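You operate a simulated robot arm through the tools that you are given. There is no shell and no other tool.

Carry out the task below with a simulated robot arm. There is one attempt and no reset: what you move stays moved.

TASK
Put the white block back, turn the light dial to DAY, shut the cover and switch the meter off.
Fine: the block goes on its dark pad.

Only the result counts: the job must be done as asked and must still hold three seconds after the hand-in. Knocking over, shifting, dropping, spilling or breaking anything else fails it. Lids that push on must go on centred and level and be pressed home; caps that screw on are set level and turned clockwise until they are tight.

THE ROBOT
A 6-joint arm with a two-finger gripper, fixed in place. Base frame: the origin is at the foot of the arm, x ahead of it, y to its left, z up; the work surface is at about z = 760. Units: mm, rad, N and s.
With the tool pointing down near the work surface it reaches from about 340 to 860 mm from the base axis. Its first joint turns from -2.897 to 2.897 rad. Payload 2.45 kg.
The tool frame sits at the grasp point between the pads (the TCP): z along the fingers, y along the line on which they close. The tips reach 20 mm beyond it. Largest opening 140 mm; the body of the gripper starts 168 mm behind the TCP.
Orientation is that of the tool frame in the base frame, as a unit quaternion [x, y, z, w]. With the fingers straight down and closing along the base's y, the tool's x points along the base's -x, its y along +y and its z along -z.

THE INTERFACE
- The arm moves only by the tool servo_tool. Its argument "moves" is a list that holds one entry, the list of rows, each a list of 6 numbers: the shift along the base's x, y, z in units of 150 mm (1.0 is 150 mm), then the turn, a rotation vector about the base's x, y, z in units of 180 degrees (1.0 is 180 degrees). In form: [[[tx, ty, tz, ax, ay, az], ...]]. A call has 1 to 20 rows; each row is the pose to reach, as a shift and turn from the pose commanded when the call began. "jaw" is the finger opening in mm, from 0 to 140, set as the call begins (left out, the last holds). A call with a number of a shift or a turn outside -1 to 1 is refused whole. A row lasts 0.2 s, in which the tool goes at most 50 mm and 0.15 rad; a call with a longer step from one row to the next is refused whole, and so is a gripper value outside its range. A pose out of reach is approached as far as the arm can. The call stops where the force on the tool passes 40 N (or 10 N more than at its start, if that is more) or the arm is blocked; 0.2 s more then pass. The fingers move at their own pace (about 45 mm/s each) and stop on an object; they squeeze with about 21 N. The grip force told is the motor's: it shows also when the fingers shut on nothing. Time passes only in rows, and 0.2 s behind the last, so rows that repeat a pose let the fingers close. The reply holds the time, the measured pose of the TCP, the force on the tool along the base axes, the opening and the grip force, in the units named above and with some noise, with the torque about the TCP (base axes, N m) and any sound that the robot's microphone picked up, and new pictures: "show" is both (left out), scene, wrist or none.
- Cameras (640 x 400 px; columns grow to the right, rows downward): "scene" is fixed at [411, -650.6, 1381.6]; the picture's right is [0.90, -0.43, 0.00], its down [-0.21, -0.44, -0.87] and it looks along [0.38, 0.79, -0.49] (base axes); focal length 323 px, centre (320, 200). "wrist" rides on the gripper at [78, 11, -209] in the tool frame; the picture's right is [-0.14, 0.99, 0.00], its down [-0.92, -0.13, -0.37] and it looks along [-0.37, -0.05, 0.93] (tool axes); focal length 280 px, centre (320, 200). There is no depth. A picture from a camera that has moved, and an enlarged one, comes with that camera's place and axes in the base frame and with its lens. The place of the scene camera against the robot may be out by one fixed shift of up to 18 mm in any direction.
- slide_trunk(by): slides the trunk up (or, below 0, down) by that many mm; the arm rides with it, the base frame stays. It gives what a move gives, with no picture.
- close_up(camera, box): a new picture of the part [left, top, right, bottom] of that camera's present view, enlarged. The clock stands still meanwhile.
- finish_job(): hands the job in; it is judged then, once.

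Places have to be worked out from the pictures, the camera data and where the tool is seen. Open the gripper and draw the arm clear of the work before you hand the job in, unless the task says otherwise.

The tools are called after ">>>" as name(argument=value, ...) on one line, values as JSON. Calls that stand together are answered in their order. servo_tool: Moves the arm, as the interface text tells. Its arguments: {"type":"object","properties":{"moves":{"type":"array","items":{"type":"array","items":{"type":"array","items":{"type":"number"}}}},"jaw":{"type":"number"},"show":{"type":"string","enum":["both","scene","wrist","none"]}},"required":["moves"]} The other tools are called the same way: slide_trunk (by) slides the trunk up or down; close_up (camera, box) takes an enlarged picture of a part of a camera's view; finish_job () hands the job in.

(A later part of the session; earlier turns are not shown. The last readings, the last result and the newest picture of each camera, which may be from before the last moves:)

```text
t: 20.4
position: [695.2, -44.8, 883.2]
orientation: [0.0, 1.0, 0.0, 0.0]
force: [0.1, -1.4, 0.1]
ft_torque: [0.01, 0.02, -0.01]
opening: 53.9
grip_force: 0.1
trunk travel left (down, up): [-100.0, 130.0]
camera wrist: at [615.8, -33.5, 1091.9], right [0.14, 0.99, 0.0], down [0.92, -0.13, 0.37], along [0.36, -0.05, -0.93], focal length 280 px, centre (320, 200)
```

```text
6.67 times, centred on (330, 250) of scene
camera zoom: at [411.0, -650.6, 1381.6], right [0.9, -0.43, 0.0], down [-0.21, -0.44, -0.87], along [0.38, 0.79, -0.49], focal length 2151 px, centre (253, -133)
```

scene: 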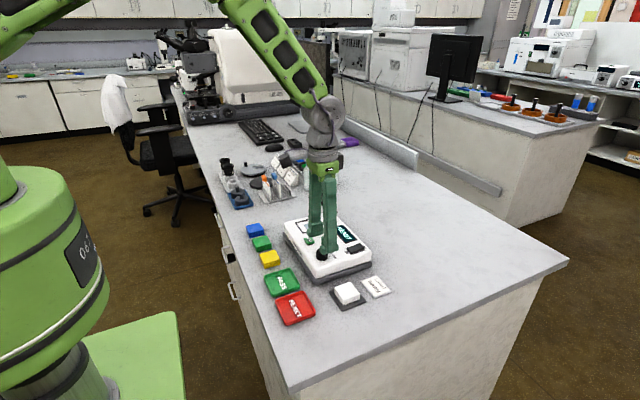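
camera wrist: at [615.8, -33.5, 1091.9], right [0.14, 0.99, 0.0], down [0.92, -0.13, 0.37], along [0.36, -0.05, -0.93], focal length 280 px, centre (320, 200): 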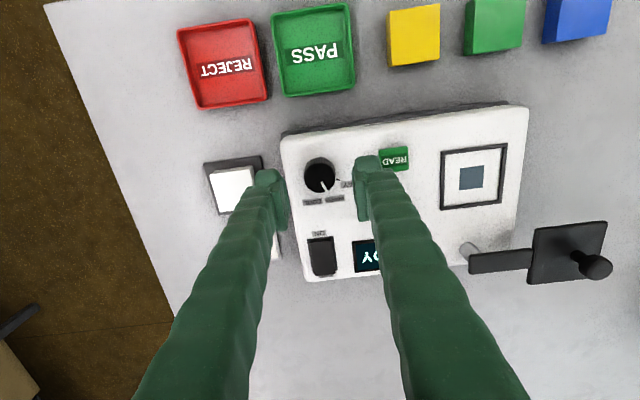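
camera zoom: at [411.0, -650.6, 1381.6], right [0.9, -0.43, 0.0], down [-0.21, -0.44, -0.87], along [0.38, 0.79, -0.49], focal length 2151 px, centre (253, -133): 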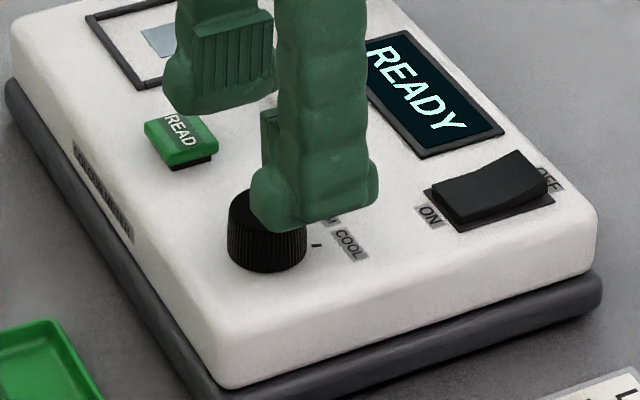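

The knob is between the fingers; its centre is within 2 mm of the tool axis in this view. Descending to grip height (tips ~10 mm above the face).

>>> servo_tool(moves=[[[-0.01, 0.003, -0.1, 0, 0, 0], [-0.01, 0.003, -0.2, 0, 0, 0], [-0.01, 0.003, -0.24, 0, 0, 0], [-0.01, 0.003, -0.24, 0, 0, 0]]])

>>> close_up(camera="wrist", box=[240, 110, 400, 230])

>>> close_up(camera="scene", box=[300, 220, 360, 280])

```text
t: 21.4
position: [692.8, -44.0, 848.5]
orientation: [0.0, 1.0, 0.0, 0.001]
force: [0.3, -0.9, -0.2]
ft_torque: [0.01, -0.01, -0.03]
opening: 53.8
grip_force: 0.0
trunk travel left (down, up): [-100.0, 130.0]
camera wrist: at [614.1, -33.6, 1055.9], right [0.14, 0.99, 0.0], down [0.92, -0.13, 0.37], along [0.37, -0.05, -0.93], focal length 280 px, centre (320, 200)
```

scene: 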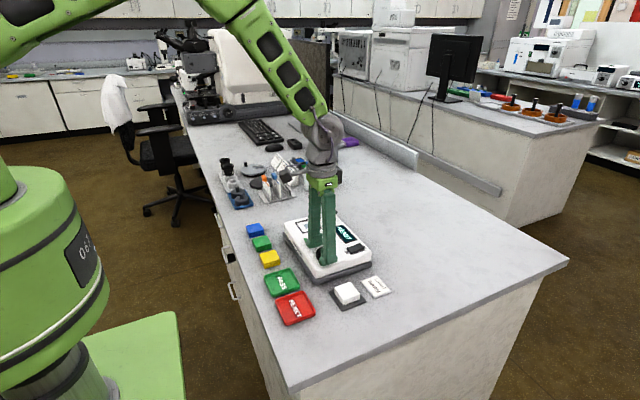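
wrist: 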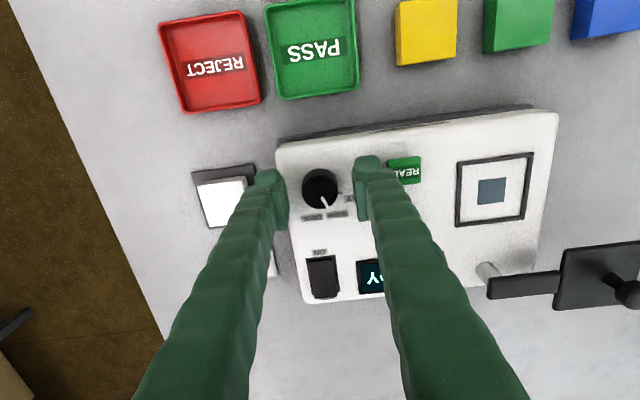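

```text
3.33 times, centred on (320, 170) of wrist
camera zoom: at [614.1, -33.6, 1055.9], right [0.14, 0.99, 0.0], down [0.92, -0.13, 0.37], along [0.37, -0.05, -0.93], focal length 935 px, centre (320, 300)
```

zoom: 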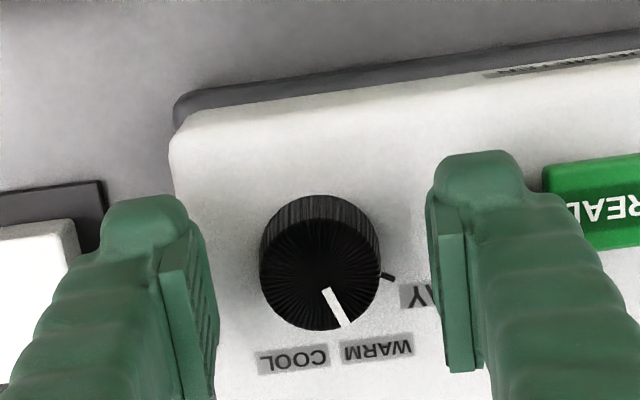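

```text
6.67 times, centred on (330, 250) of scene
camera zoom: at [411.0, -650.6, 1381.6], right [0.9, -0.43, 0.0], down [-0.21, -0.44, -0.87], along [0.38, 0.79, -0.49], focal length 2151 px, centre (253, -133)
```

zoom: 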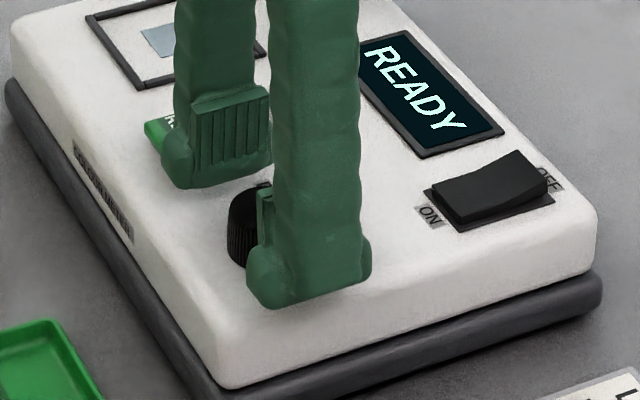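

The tool axis is right on the knob. Lowering 3 mm more and closing on it.

>>> servo_tool(moves=[[[0, 0, -0.02, 0, 0, 0], [0, 0, -0.02, 0, 0, 0]]], show="none")

>>> servo_tool(moves=[[[0, 0, 0, 0, 0, 0], [0, 0, 0, 0, 0, 0], [0, 0, 0, 0, 0, 0], [0, 0, 0, 0, 0, 0]]], jaw=10)

>>> close_up(camera="scene", box=[300, 220, 360, 280])

>>> close_up(camera="wrist", box=[240, 110, 400, 230])

```text
t: 22.0
position: [693.2, -45.3, 846.1]
orientation: [0.0, 1.0, 0.0, 0.0]
force: [0.0, -0.3, 1.0]
ft_torque: [0.05, 0.01, 0.06]
opening: 53.8
grip_force: 0.0
trunk travel left (down, up): [-100.0, 130.0]
```

```text
t: 23.0
position: [693.0, -45.1, 846.7]
orientation: [0.0, 1.0, 0.0, 0.0]
force: [0.2, -3.0, -1.6]
ft_torque: [-0.04, -0.03, -0.02]
opening: 29.0
grip_force: 45.0
trunk travel left (down, up): [-100.0, 130.0]
camera wrist: at [614.1, -33.9, 1053.2], right [0.14, 0.99, 0.0], down [0.92, -0.13, 0.37], along [0.37, -0.05, -0.93], focal length 280 px, centre (320, 200)
```

scene: 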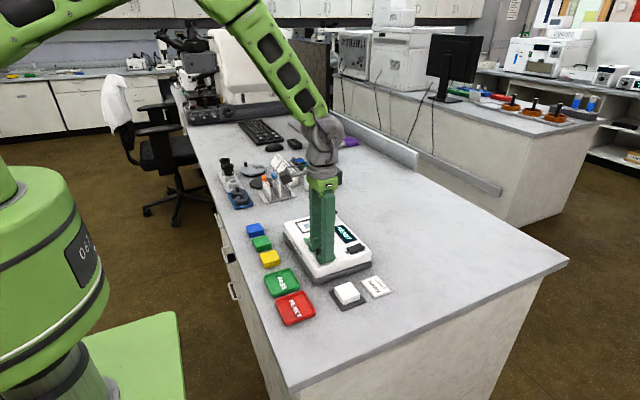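
wrist: 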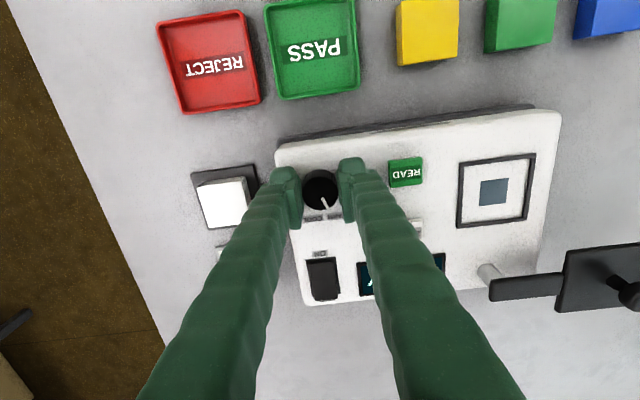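

```text
6.67 times, centred on (330, 250) of scene
camera zoom: at [411.0, -650.6, 1381.6], right [0.9, -0.43, 0.0], down [-0.21, -0.44, -0.87], along [0.38, 0.79, -0.49], focal length 2151 px, centre (253, -133)
```

zoom: 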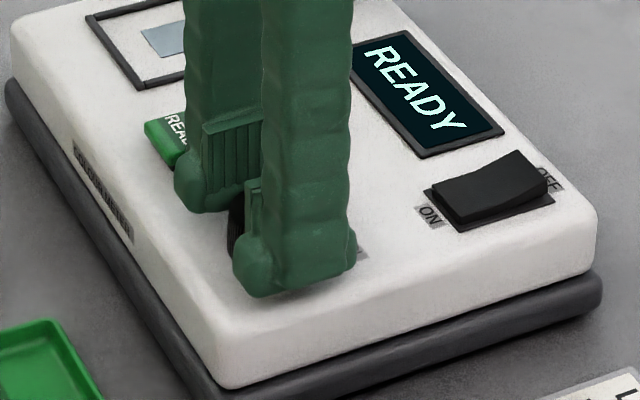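

```text
3.33 times, centred on (320, 170) of wrist
camera zoom: at [614.1, -33.9, 1053.2], right [0.14, 0.99, 0.0], down [0.92, -0.13, 0.37], along [0.37, -0.05, -0.93], focal length 935 px, centre (320, 300)
```

zoom: 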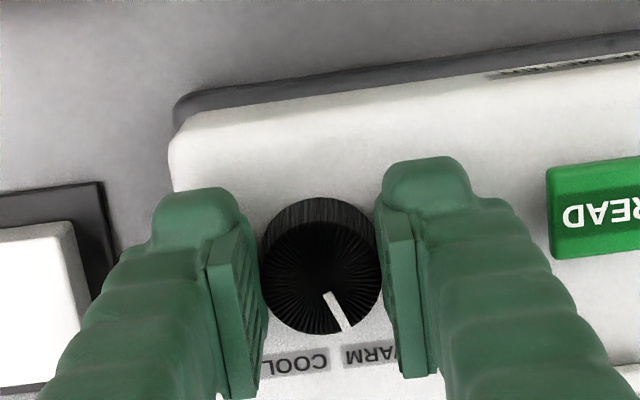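

Knob gripped at 29 mm. Turning +37° (counter-clockwise seen from above) toward DAY.

>>> servo_tool(moves=[[[0, 0, 0, 0, 0, 0.035], [0, 0, 0, 0, 0, 0.07], [0, 0, 0, 0, 0, 0.105], [0, 0, 0, 0, 0, 0.14], [0, 0, 0, 0, 0, 0.175], [0, 0, 0, 0, 0, 0.206], [0, 0, 0, 0, 0, 0.206]]])

>>> close_up(camera="wrist", box=[240, 110, 400, 230])

```text
t: 24.6
position: [693.5, -46.8, 845.1]
orientation: [-0.318, 0.948, 0.0, 0.0]
force: [-0.4, -14.2, 0.3]
ft_torque: [-0.25, 0.1, 0.0]
opening: 29.5
grip_force: 44.9
trunk travel left (down, up): [-100.0, 130.0]
camera wrist: at [623.7, -84.2, 1053.2], right [-0.49, 0.87, 0.0], down [0.81, 0.45, 0.37], along [0.32, 0.18, -0.93], focal length 280 px, centre (320, 200)
```

scene: 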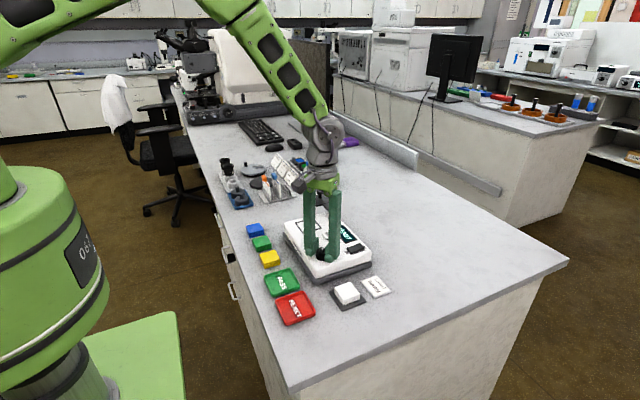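
wrist: 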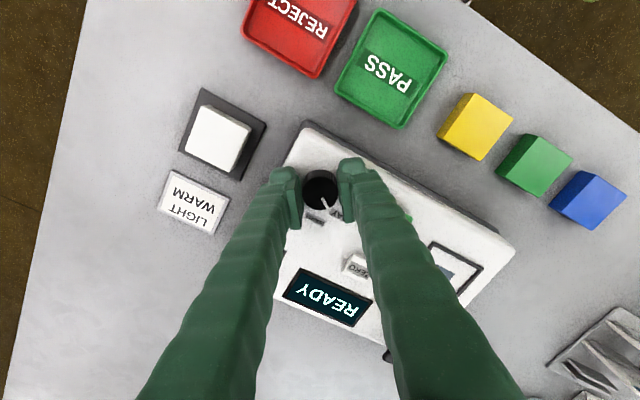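

```text
3.33 times, centred on (320, 170) of wrist
camera zoom: at [623.7, -84.2, 1053.2], right [-0.49, 0.87, 0.0], down [0.81, 0.45, 0.37], along [0.32, 0.18, -0.93], focal length 935 px, centre (320, 300)
```

zoom: 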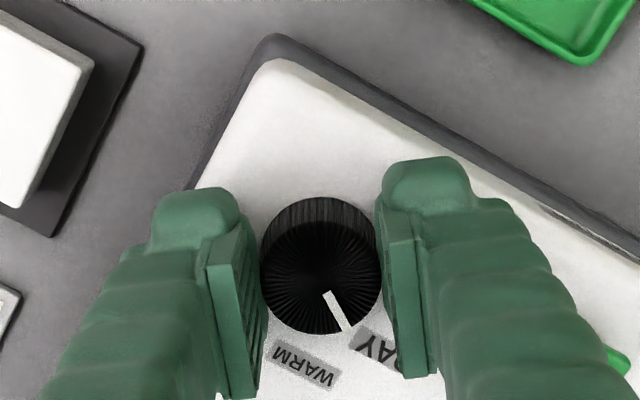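

The knob followed the gripper by 37°. Releasing and rising to inspect the pointer against the DAY tick.

>>> servo_tool(moves=[[[0, 0, 0, 0, 0, 0], [0, 0, 0, 0, 0, 0], [0, 0, 0, 0, 0, 0], [0, 0, 0.1, 0, 0, 0], [0, 0, 0.35, 0, 0, 0], [0, 0, 0.35, 0, 0, 0]]], jaw=54)

>>> close_up(camera="wrist", box=[240, 110, 400, 230])

>>> close_up(camera="scene", box=[300, 220, 360, 280])

```text
t: 26.0
position: [693.6, -44.9, 898.0]
orientation: [-0.318, 0.948, 0.0, 0.0]
force: [-0.4, -0.3, -0.1]
ft_torque: [0.05, -0.03, 0.0]
opening: 54.2
grip_force: 0.0
trunk travel left (down, up): [-100.0, 130.0]
camera wrist: at [623.6, -82.8, 1106.5], right [-0.49, 0.87, 0.0], down [0.81, 0.45, 0.37], along [0.32, 0.18, -0.93], focal length 280 px, centre (320, 200)
```

scene: 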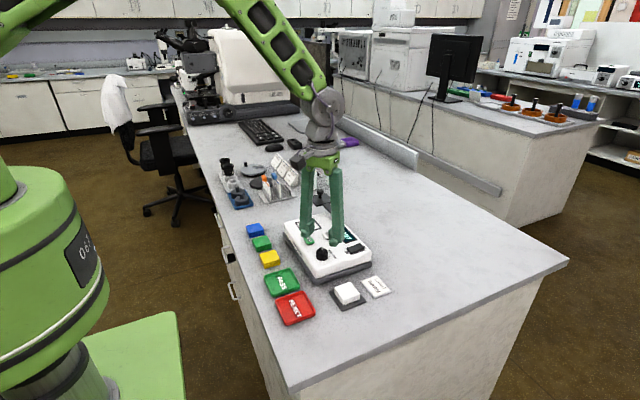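
wrist: 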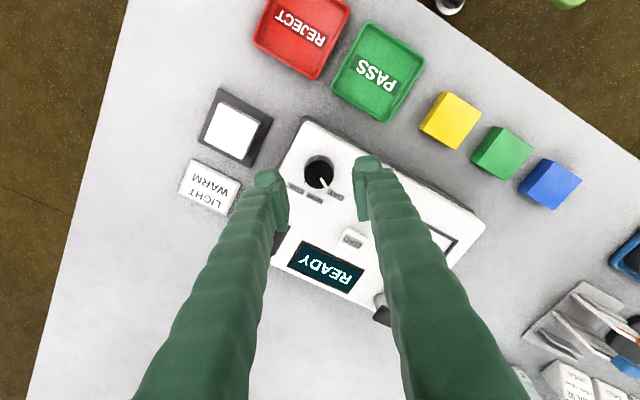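

```text
3.33 times, centred on (320, 170) of wrist
camera zoom: at [623.6, -82.8, 1106.5], right [-0.49, 0.87, 0.0], down [0.81, 0.45, 0.37], along [0.32, 0.18, -0.93], focal length 935 px, centre (320, 300)
```

zoom: 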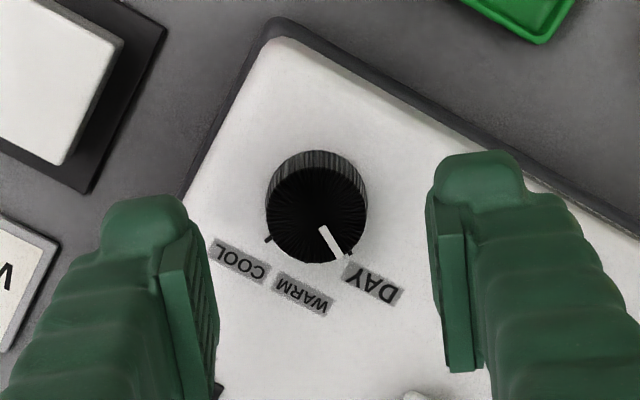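

```text
6.67 times, centred on (330, 250) of scene
camera zoom: at [411.0, -650.6, 1381.6], right [0.9, -0.43, 0.0], down [-0.21, -0.44, -0.87], along [0.38, 0.79, -0.49], focal length 2151 px, centre (253, -133)
```

zoom: 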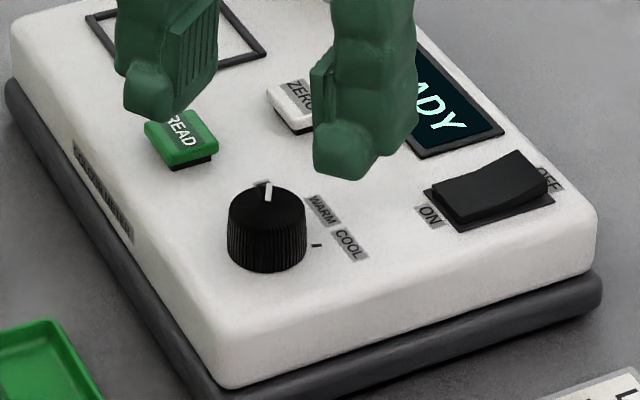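

The pointer now reads ≈ 55–60° with DAY tick estimated at 54–57°. I'll bring the camera directly above the dial (yaw back to 0) for a parallax-free check, also near the switch.

>>> servo_tool(moves=[[[0.09, -0.01, 0, 0, 0, -0.035], [0.18, -0.02, 0, 0, 0, -0.07], [0.27, -0.03, 0, 0, 0, -0.105], [0.36, -0.04, 0, 0, 0, -0.14], [0.45, -0.06, 0, 0, 0, -0.175], [0.53, -0.08, 0, 0, 0, -0.206], [0.53, -0.08, 0, 0, 0, -0.206]]], jaw=54)

>>> close_up(camera="wrist", box=[270, 50, 390, 130])

>>> close_up(camera="wrist", box=[260, 60, 500, 240])

```text
t: 27.6
position: [772.2, -57.5, 898.0]
orientation: [0.001, 1.0, 0.001, 0.0]
force: [0.5, -0.2, 0.2]
ft_torque: [-0.03, -0.01, 0.03]
opening: 54.1
grip_force: 0.1
trunk travel left (down, up): [-100.0, 130.0]
camera wrist: at [693.9, -45.9, 1106.3], right [0.14, 0.99, 0.0], down [0.92, -0.13, 0.37], along [0.36, -0.05, -0.93], focal length 280 px, centre (320, 200)
```

scene: 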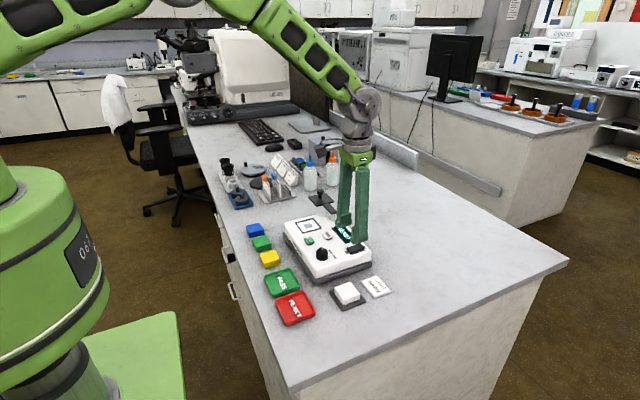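
wrist: 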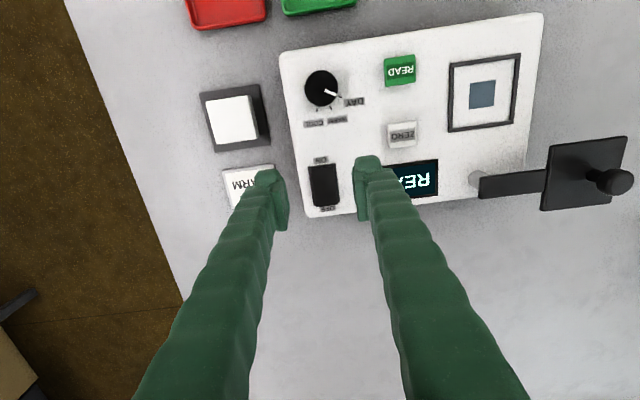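

```text
5.00 times, centred on (330, 90) of wrist
camera zoom: at [693.9, -45.9, 1106.3], right [0.14, 0.99, 0.0], down [0.92, -0.13, 0.37], along [0.36, -0.05, -0.93], focal length 1402 px, centre (270, 750)
```

zoom: 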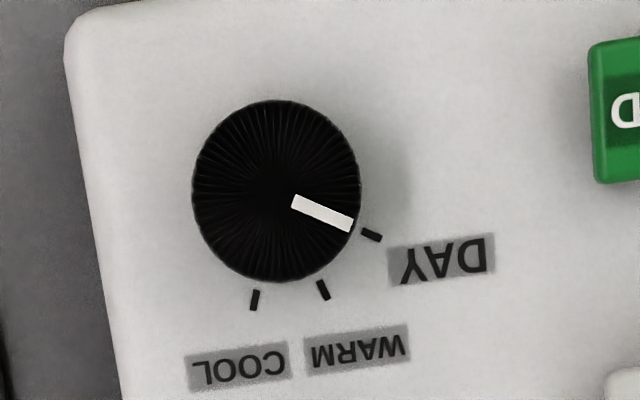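

```text
2.22 times, centred on (380, 150) of wrist
camera zoom: at [693.9, -45.9, 1106.3], right [0.14, 0.99, 0.0], down [0.92, -0.13, 0.37], along [0.36, -0.05, -0.93], focal length 623 px, centre (187, 311)
```

zoom: 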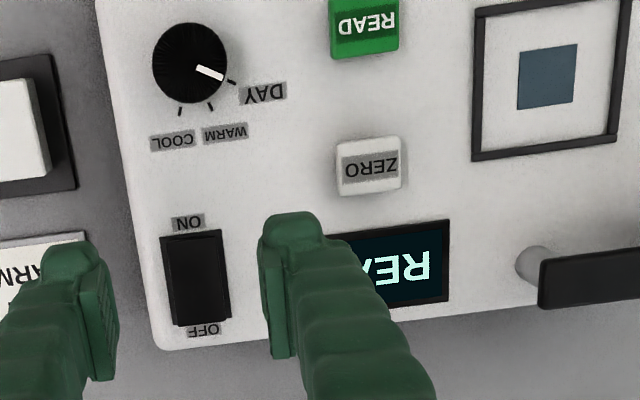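

The overhead view shows the pointer lined up exactly with the DAY tick. Next is the cover: I'll rise and move to look at the swing arm and its knob from closer by.

>>> servo_tool(moves=[[[0, 0, 0.3, 0, 0, 0], [0, 0.25, 0.5, 0, 0, 0], [-0.03, 0.55, 0.5, 0, 0, 0], [-0.06, 0.85, 0.5, 0, 0, 0], [-0.08, 1.0, 0.5, 0, 0, 0], [-0.08, 1.0, 0.5, 0, 0, 0]]], jaw=140, show="wrist")

>>> servo_tool(moves=[[[0, 0.2, 0, 0, 0, 0], [0, 0.4, 0, 0, 0, 0], [0, 0.4, 0, 0, 0, 0]]])

>>> close_up(camera="wrist", box=[200, 100, 440, 250])

>>> close_up(camera="scene", box=[290, 180, 360, 240])

```text
t: 29.0
position: [761.9, 95.0, 973.0]
orientation: [0.0, 1.0, 0.0, 0.001]
force: [0.4, 0.7, 0.4]
ft_torque: [0.02, -0.01, 0.03]
opening: 140.2
grip_force: 0.0
trunk travel left (down, up): [-100.0, 130.0]
camera wrist: at [681.8, 105.8, 1181.8], right [0.14, 0.99, 0.0], down [0.92, -0.13, 0.37], along [0.36, -0.05, -0.93], focal length 280 px, centre (320, 200)
```

wrist: 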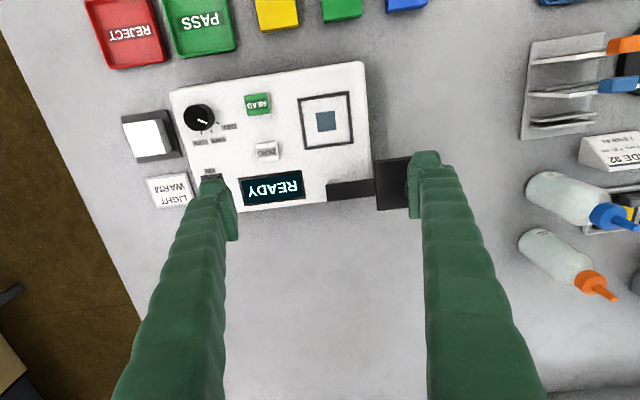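

```text
t: 29.8
position: [759.8, 153.9, 973.9]
orientation: [0.0, 1.0, -0.001, 0.0]
force: [0.6, -0.1, -0.4]
ft_torque: [0.01, 0.0, 0.0]
opening: 139.8
grip_force: 0.1
trunk travel left (down, up): [-100.0, 130.0]
camera wrist: at [681.8, 165.0, 1182.1], right [0.14, 0.99, 0.0], down [0.92, -0.13, 0.37], along [0.36, -0.05, -0.93], focal length 280 px, centre (320, 200)
```

scene: 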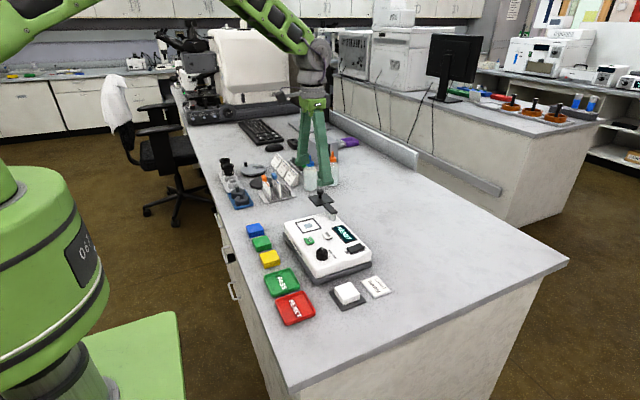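
wrist: 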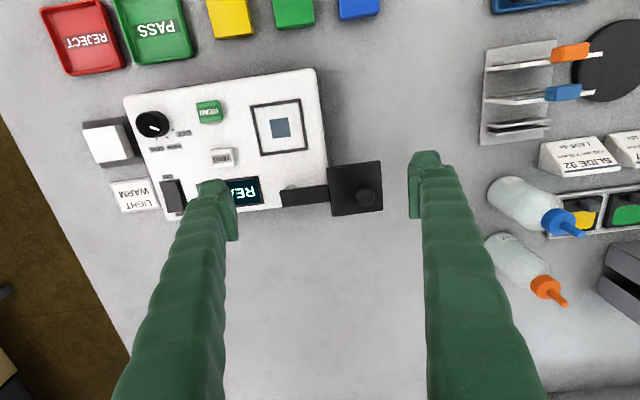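

```text
2.67 times, centred on (320, 175) of wrist
camera zoom: at [681.8, 165.0, 1182.1], right [0.14, 0.99, 0.0], down [0.92, -0.13, 0.37], along [0.36, -0.05, -0.93], focal length 748 px, centre (320, 267)
```

zoom: 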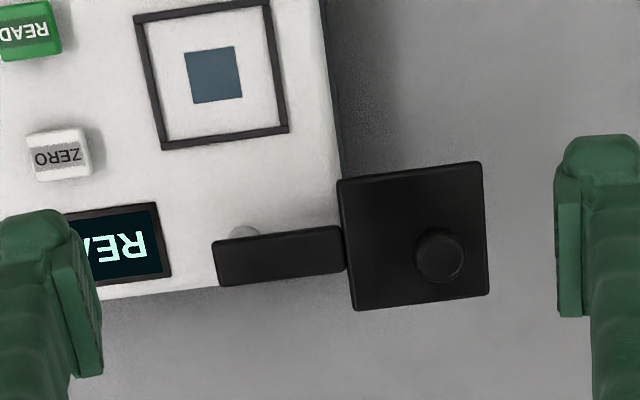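

```text
6.67 times, centred on (325, 210) of scene
camera zoom: at [411.0, -650.6, 1381.6], right [0.9, -0.43, 0.0], down [-0.21, -0.44, -0.87], along [0.38, 0.79, -0.49], focal length 2151 px, centre (287, 133)
```

zoom: 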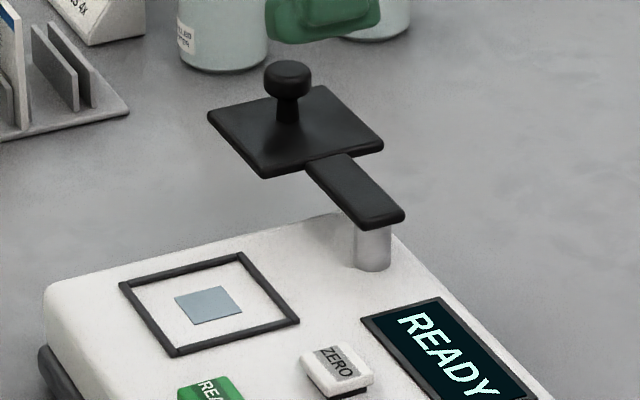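

Triangulation gives the cover knob top ≈ (806, 202, 868), post axis ≈ (804.5, 108), window ≈ (720, 109): the cover must swing 90° counter-clockwise. I'll move above the knob with yaw -90° so the fingers close along the swing direction.

>>> servo_tool(moves=[[[0.025, 0.027, 0, 0, 0, -0.042], [0.05, 0.054, 0, 0, 0, -0.084], [0.075, 0.081, 0, 0, 0, -0.126], [0.1, 0.108, 0, 0, 0, -0.168], [0.125, 0.135, 0, 0, 0, -0.21], [0.15, 0.162, 0, 0, 0, -0.252], [0.175, 0.189, 0, 0, 0, -0.294], [0.2, 0.216, 0, 0, 0, -0.336], [0.225, 0.243, 0, 0, 0, -0.378], [0.25, 0.27, 0, 0, 0, -0.42], [0.275, 0.297, 0, 0, 0, -0.462], [0.303, 0.323, 0, 0, 0, -0.5], [0.303, 0.323, 0, 0, 0, -0.5]]], jaw=60)

>>> close_up(camera="wrist", box=[220, 80, 420, 220])

>>> close_up(camera="scene", box=[290, 160, 370, 240])

```text
t: 32.6
position: [806.8, 201.4, 972.4]
orientation: [0.707, 0.707, 0.0, 0.0]
force: [-0.2, -0.2, -0.5]
ft_torque: [0.04, 0.0, 0.0]
opening: 60.0
grip_force: 0.1
trunk travel left (down, up): [-100.0, 130.0]
camera wrist: at [816.5, 280.1, 1180.9], right [0.99, -0.14, 0.0], down [-0.13, -0.92, 0.37], along [-0.05, -0.37, -0.93], focal length 280 px, centre (320, 200)
```

scene: 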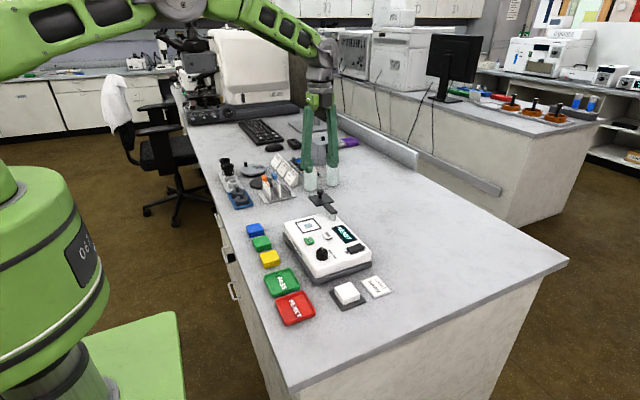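
wrist: 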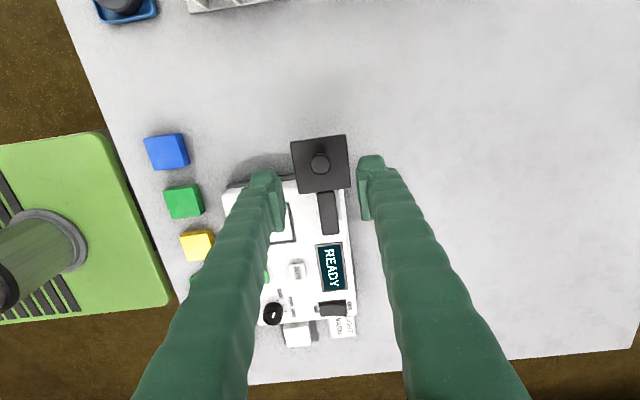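

```text
2.86 times, centred on (320, 150) of wrist
camera zoom: at [816.5, 280.1, 1180.9], right [0.99, -0.14, 0.0], down [-0.13, -0.92, 0.37], along [-0.05, -0.37, -0.93], focal length 801 px, centre (320, 343)
```

zoom: 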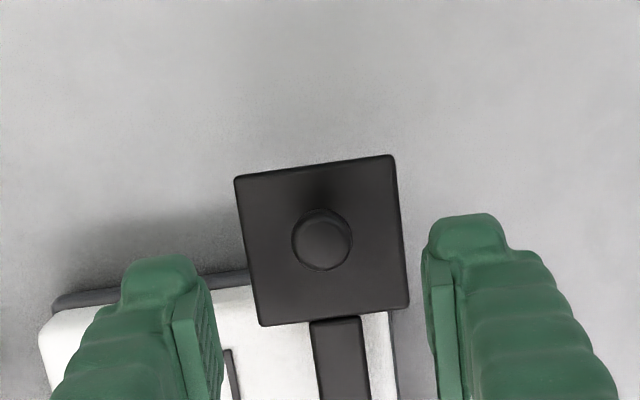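

```text
5.00 times, centred on (330, 200) of scene
camera zoom: at [411.0, -650.6, 1381.6], right [0.9, -0.43, 0.0], down [-0.21, -0.44, -0.87], along [0.38, 0.79, -0.49], focal length 1613 px, centre (270, 200)
```

zoom: 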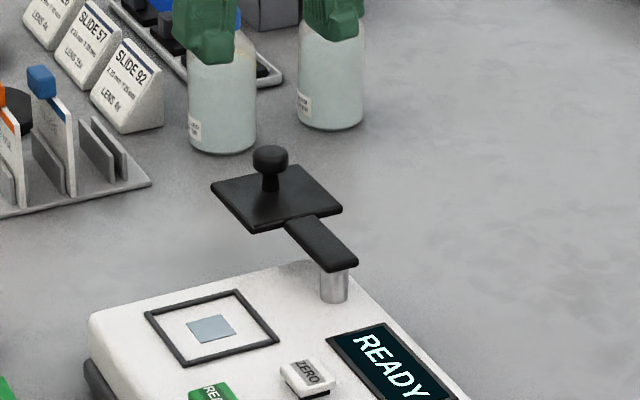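

The knob is between the open fingers at ≈ (806.7, 199). Descending to just around the cap and checking.

>>> servo_tool(moves=[[[0, -0.01, -0.25, 0, 0, 0], [0, -0.015, -0.5, 0, 0, 0], [0, -0.015, -0.63, 0, 0, 0], [0, -0.015, -0.63, 0, 0, 0]]])

>>> close_up(camera="wrist", box=[240, 110, 400, 230])

>>> close_up(camera="scene", box=[295, 180, 345, 220])

```text
t: 33.6
position: [807.1, 199.7, 877.1]
orientation: [0.707, 0.707, 0.0, 0.0]
force: [-0.8, -0.2, 0.3]
ft_torque: [0.03, 0.01, 0.0]
opening: 60.3
grip_force: 0.1
trunk travel left (down, up): [-100.0, 130.0]
camera wrist: at [816.3, 277.5, 1085.9], right [0.99, -0.14, 0.0], down [-0.13, -0.92, 0.37], along [-0.05, -0.36, -0.93], focal length 280 px, centre (320, 200)
```

scene: 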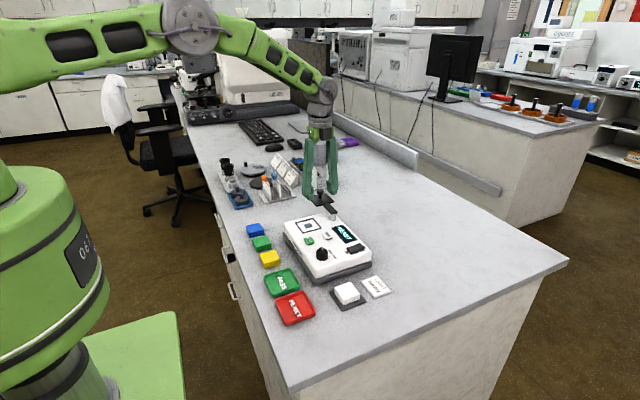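
wrist: 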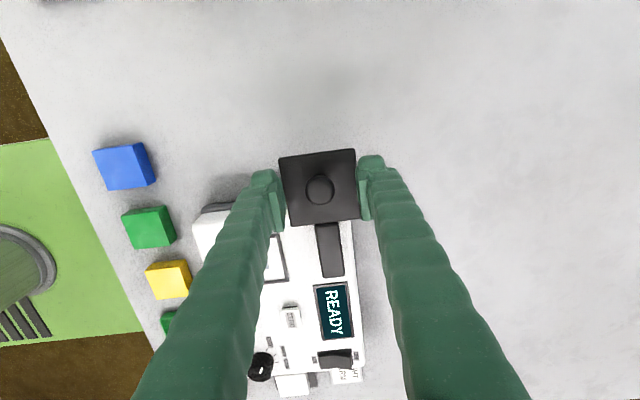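

```text
3.33 times, centred on (320, 170) of wrist
camera zoom: at [816.3, 277.5, 1085.9], right [0.99, -0.14, 0.0], down [-0.13, -0.92, 0.37], along [-0.05, -0.36, -0.93], focal length 935 px, centre (320, 300)
```

zoom: 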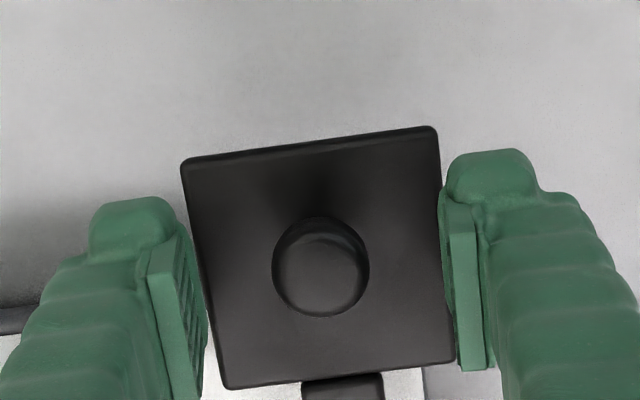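

```text
10.00 times, centred on (320, 200) of scene
camera zoom: at [411.0, -650.6, 1381.6], right [0.9, -0.43, 0.0], down [-0.21, -0.44, -0.87], along [0.38, 0.79, -0.49], focal length 3226 px, centre (320, 200)
```

zoom: 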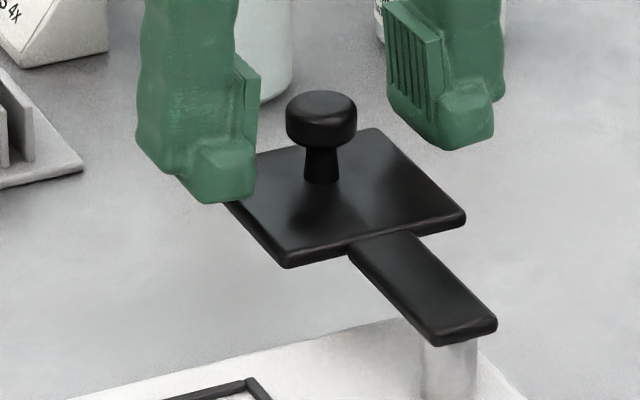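

The tips are level with the cap's lower edge, ~13 mm over the plate. Lowering 3 mm and closing on the knob.

>>> servo_tool(moves=[[[-0.005, 0, -0.02, 0, 0, 0], [-0.005, 0, -0.02, 0, 0, 0]]], show="none")

>>> servo_tool(moves=[[[0, 0, 0, 0, 0, 0], [0, 0, 0, 0, 0, 0], [0, 0, 0, 0, 0, 0], [0, 0, 0, 0, 0, 0]]], jaw=10)

>>> close_up(camera="scene", box=[295, 180, 345, 220])

```text
t: 34.2
position: [806.4, 199.0, 875.0]
orientation: [0.707, 0.708, 0.0, 0.0]
force: [0.9, -0.5, -0.5]
ft_torque: [0.01, 0.02, 0.01]
opening: 59.9
grip_force: 0.0
trunk travel left (down, up): [-100.0, 130.0]
```

```text
t: 35.2
position: [805.0, 199.5, 876.0]
orientation: [0.707, 0.707, 0.0, -0.001]
force: [-0.6, 0.9, 0.2]
ft_torque: [-0.01, 0.04, -0.03]
opening: 21.5
grip_force: 38.0
trunk travel left (down, up): [-100.0, 130.0]
camera wrist: at [815.6, 277.3, 1083.1], right [0.99, -0.14, 0.0], down [-0.13, -0.92, 0.37], along [-0.05, -0.37, -0.93], focal length 280 px, centre (320, 200)
```

scene: 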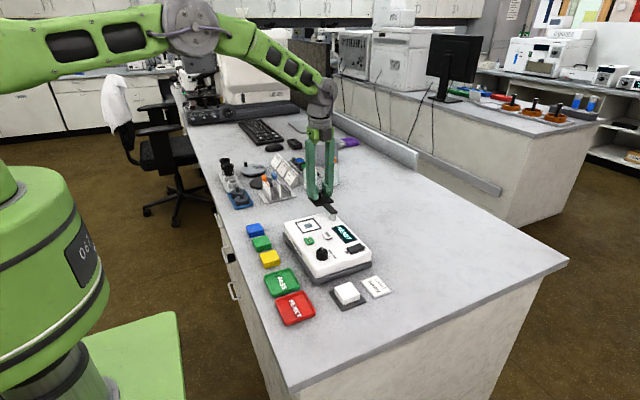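
wrist: 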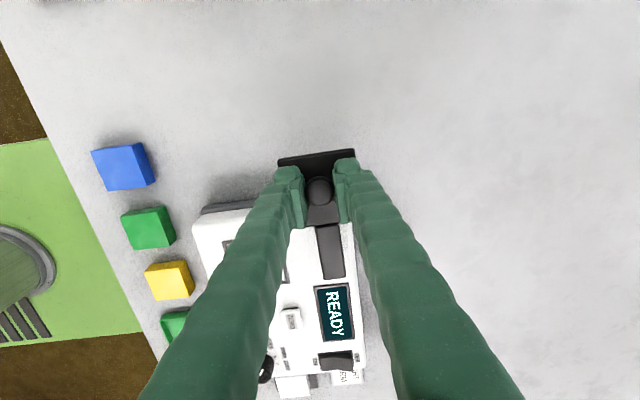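

```text
10.00 times, centred on (320, 200) of scene
camera zoom: at [411.0, -650.6, 1381.6], right [0.9, -0.43, 0.0], down [-0.21, -0.44, -0.87], along [0.38, 0.79, -0.49], focal length 3226 px, centre (320, 200)
```

zoom: 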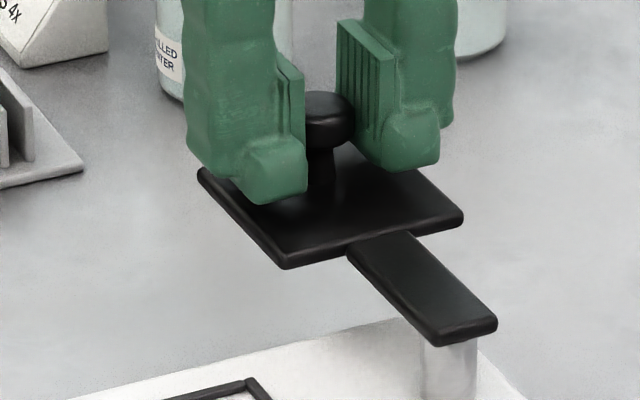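

The knob is gripped (21.5 mm). Starting the swing with a 15° trial along the arc about the post, to see whether the cover follows freely.

>>> servo_tool(moves=[[[-0.0529, -0.0017, 0, 0, 0, 0.0278], [-0.1055, -0.0081, 0, 0, 0, 0.0556], [-0.1572, -0.0189, 0, 0, 0, 0.0833], [-0.1572, -0.0189, 0, 0, 0, 0.0833]]])

>>> close_up(camera="scene", box=[280, 180, 350, 240])

```text
t: 36.2
position: [782.7, 194.8, 874.9]
orientation: [0.609, 0.793, 0.001, 0.0]
force: [1.6, -5.1, -1.7]
ft_torque: [-0.08, -0.06, -0.01]
opening: 21.2
grip_force: 45.3
trunk travel left (down, up): [-100.0, 130.0]
camera wrist: at [771.7, 274.2, 1082.8], right [0.99, 0.12, 0.0], down [0.12, -0.92, 0.37], along [0.05, -0.37, -0.93], focal length 280 px, centre (320, 200)
```

scene: 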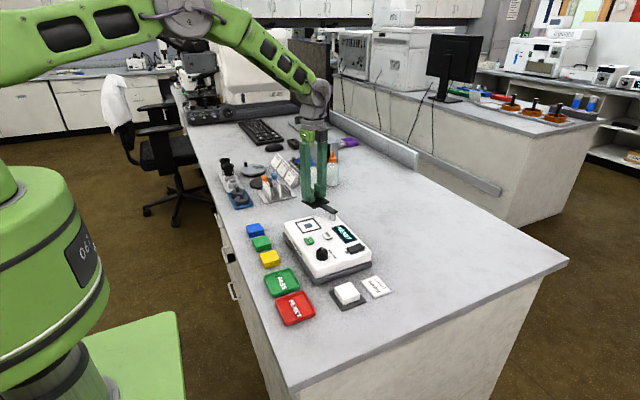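
wrist: 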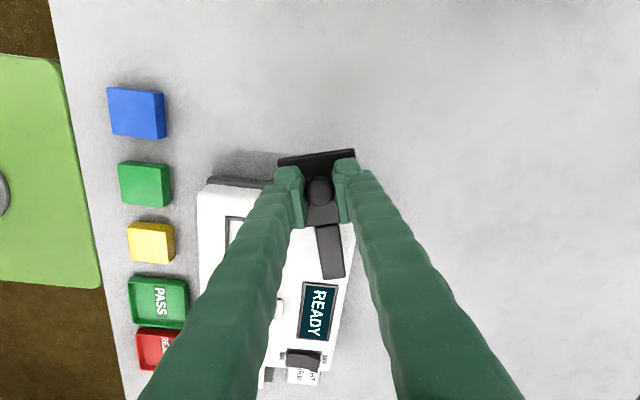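

```text
6.67 times, centred on (315, 210) of scene
camera zoom: at [411.0, -650.6, 1381.6], right [0.9, -0.43, 0.0], down [-0.21, -0.44, -0.87], along [0.38, 0.79, -0.49], focal length 2151 px, centre (353, 133)
```

zoom: 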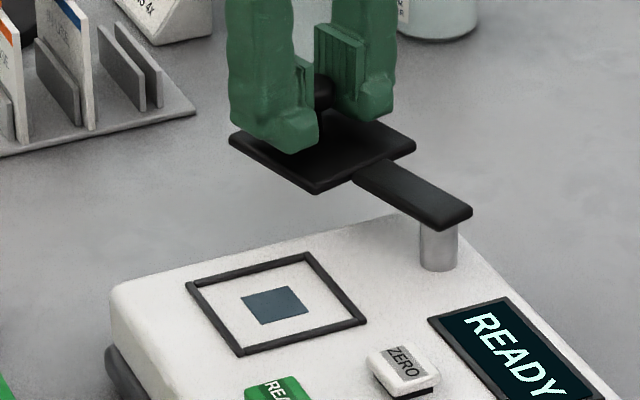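

The cover swings freely with only ~5 N. Continuing the arc to 60°.

>>> servo_tool(moves=[[[-0.0693, -0.026, 0, 0, 0, 0.0389], [-0.1453, -0.0627, 0, 0, 0, 0.0833], [-0.2073, -0.1027, 0, 0, 0, 0.1222], [-0.2713, -0.1567, 0, 0, 0, 0.1667], [-0.3207, -0.2113, 0, 0, 0, 0.2056], [-0.3687, -0.2807, 0, 0, 0, 0.25], [-0.3687, -0.2807, 0, 0, 0, 0.25]]])

>>> close_up(camera="scene", box=[280, 180, 350, 240])

```text
t: 37.8
position: [728.3, 154.0, 874.7]
orientation: [0.258, 0.966, 0.0, 0.001]
force: [11.2, -9.2, -17.4]
ft_torque: [-0.16, -0.28, -0.26]
opening: 20.9
grip_force: 45.3
trunk travel left (down, up): [-100.0, 130.0]
camera wrist: at [665.0, 202.7, 1082.4], right [0.61, 0.79, 0.0], down [0.73, -0.57, 0.37], along [0.29, -0.23, -0.93], focal length 280 px, centre (320, 200)
```

scene: 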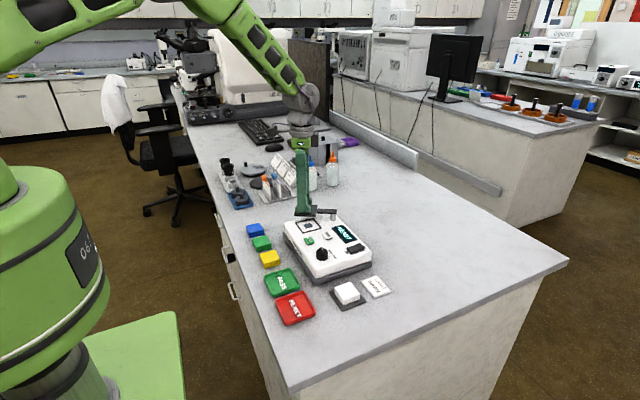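
wrist: 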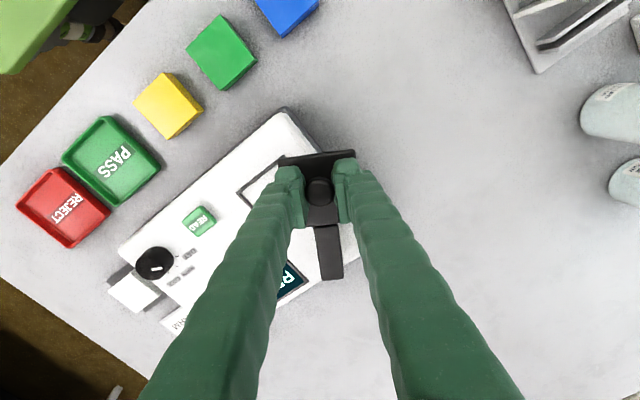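

```text
6.67 times, centred on (315, 210) of scene
camera zoom: at [411.0, -650.6, 1381.6], right [0.9, -0.43, 0.0], down [-0.21, -0.44, -0.87], along [0.38, 0.79, -0.49], focal length 2151 px, centre (353, 133)
```

zoom: 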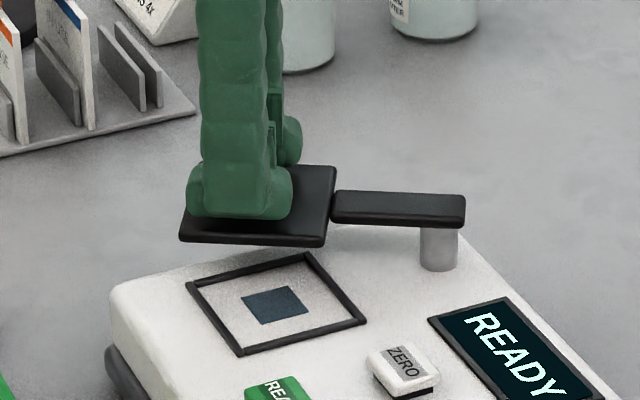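

The load has grown (≈14 N toward the post and 17 N down), so my arc is drifting off the real one. I'll open the jaw a few mm to relax, keeping the knob caged, and look at how it sits.

>>> servo_tool(moves=[[[0, 0, 0, 0, 0, 0], [0, 0, 0, 0, 0, 0], [0, 0, 0, 0, 0, 0]]], jaw=40)

>>> close_up(camera="scene", box=[280, 180, 350, 240])

>>> close_up(camera="wrist", box=[220, 90, 400, 230])

```text
t: 38.6
position: [727.6, 154.9, 875.4]
orientation: [0.259, 0.966, 0.0, 0.001]
force: [-1.0, -0.3, 0.2]
ft_torque: [0.03, 0.03, -0.03]
opening: 39.8
grip_force: 0.1
trunk travel left (down, up): [-100.0, 130.0]
camera wrist: at [663.3, 203.6, 1083.7], right [0.61, 0.79, 0.0], down [0.73, -0.57, 0.37], along [0.29, -0.23, -0.93], focal length 280 px, centre (320, 200)
```

scene: 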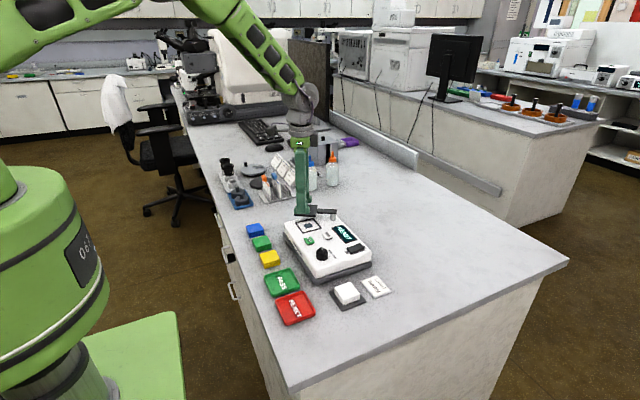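
wrist: 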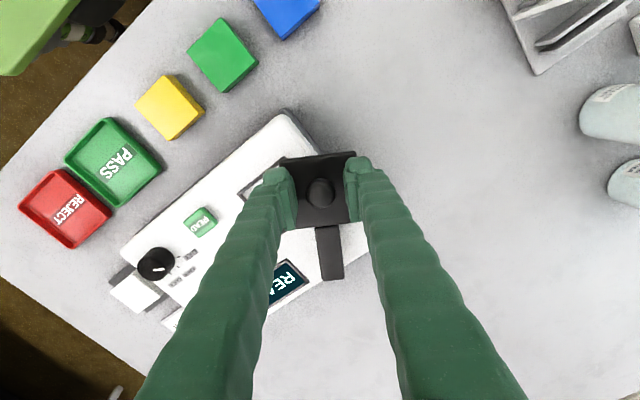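

```text
6.67 times, centred on (315, 210) of scene
camera zoom: at [411.0, -650.6, 1381.6], right [0.9, -0.43, 0.0], down [-0.21, -0.44, -0.87], along [0.38, 0.79, -0.49], focal length 2151 px, centre (353, 133)
```

zoom: 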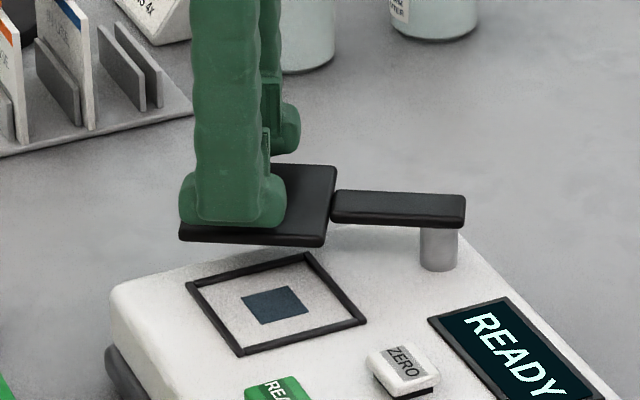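

```text
2.86 times, centred on (310, 160) of wrist
camera zoom: at [663.3, 203.6, 1083.7], right [0.61, 0.79, 0.0], down [0.73, -0.57, 0.37], along [0.29, -0.23, -0.93], focal length 801 px, centre (349, 314)
```

zoom: 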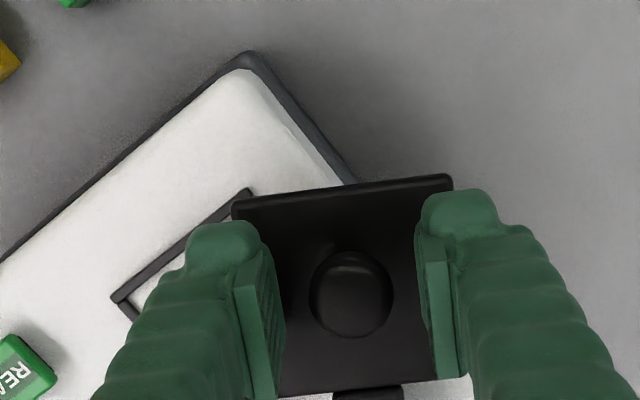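

Forces vanished and the cover stayed put, so the load was just grip drag. I'll keep the knob loosely caged (26 mm) and continue the arc to ~82°.

>>> servo_tool(moves=[[[0, 0, 0, 0, 0, 0], [0, 0, 0, 0, 0, 0], [-0.0327, -0.07, 0, 0, 0, 0.0411], [-0.0607, -0.148, 0, 0, 0, 0.0856], [-0.078, -0.2293, 0, 0, 0, 0.13], [-0.078, -0.2293, 0, 0, 0, 0.13]]], jaw=26)

>>> close_up(camera="scene", box=[280, 180, 350, 240])

>>> close_up(camera="wrist", box=[220, 90, 440, 250])

```text
t: 40.0
position: [714.4, 119.6, 874.3]
orientation: [0.057, 0.998, -0.001, -0.001]
force: [-0.2, -0.9, 0.6]
ft_torque: [0.02, 0.02, 0.04]
opening: 26.4
grip_force: 0.3
trunk travel left (down, up): [-100.0, 130.0]
camera wrist: at [637.5, 139.6, 1083.5], right [0.25, 0.97, 0.0], down [0.9, -0.23, 0.37], along [0.36, -0.09, -0.93], focal length 280 px, centre (320, 200)
```

scene: 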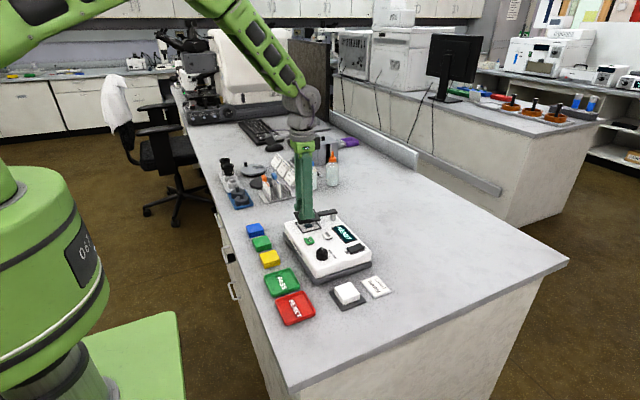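
wrist: 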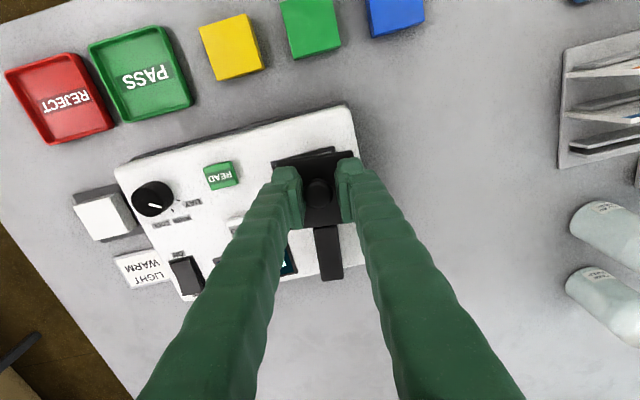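

```text
6.67 times, centred on (315, 210) of scene
camera zoom: at [411.0, -650.6, 1381.6], right [0.9, -0.43, 0.0], down [-0.21, -0.44, -0.87], along [0.38, 0.79, -0.49], focal length 2151 px, centre (353, 133)
```

zoom: 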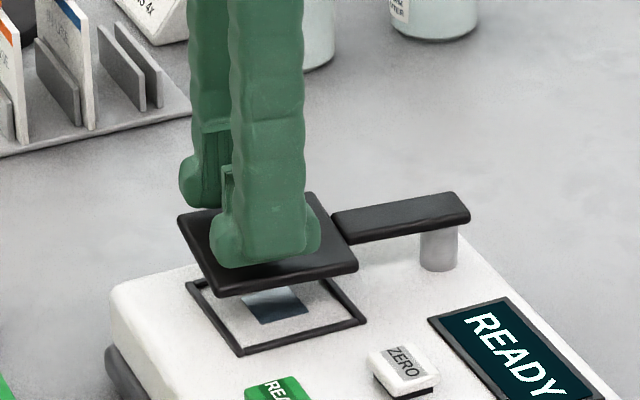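

```text
2.50 times, centred on (330, 170) of wrist
camera zoom: at [637.5, 139.6, 1083.5], right [0.25, 0.97, 0.0], down [0.9, -0.23, 0.37], along [0.36, -0.09, -0.93], focal length 701 px, centre (295, 275)
```

zoom: 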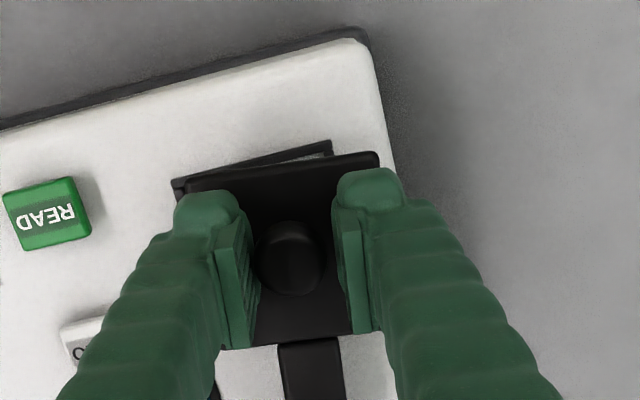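

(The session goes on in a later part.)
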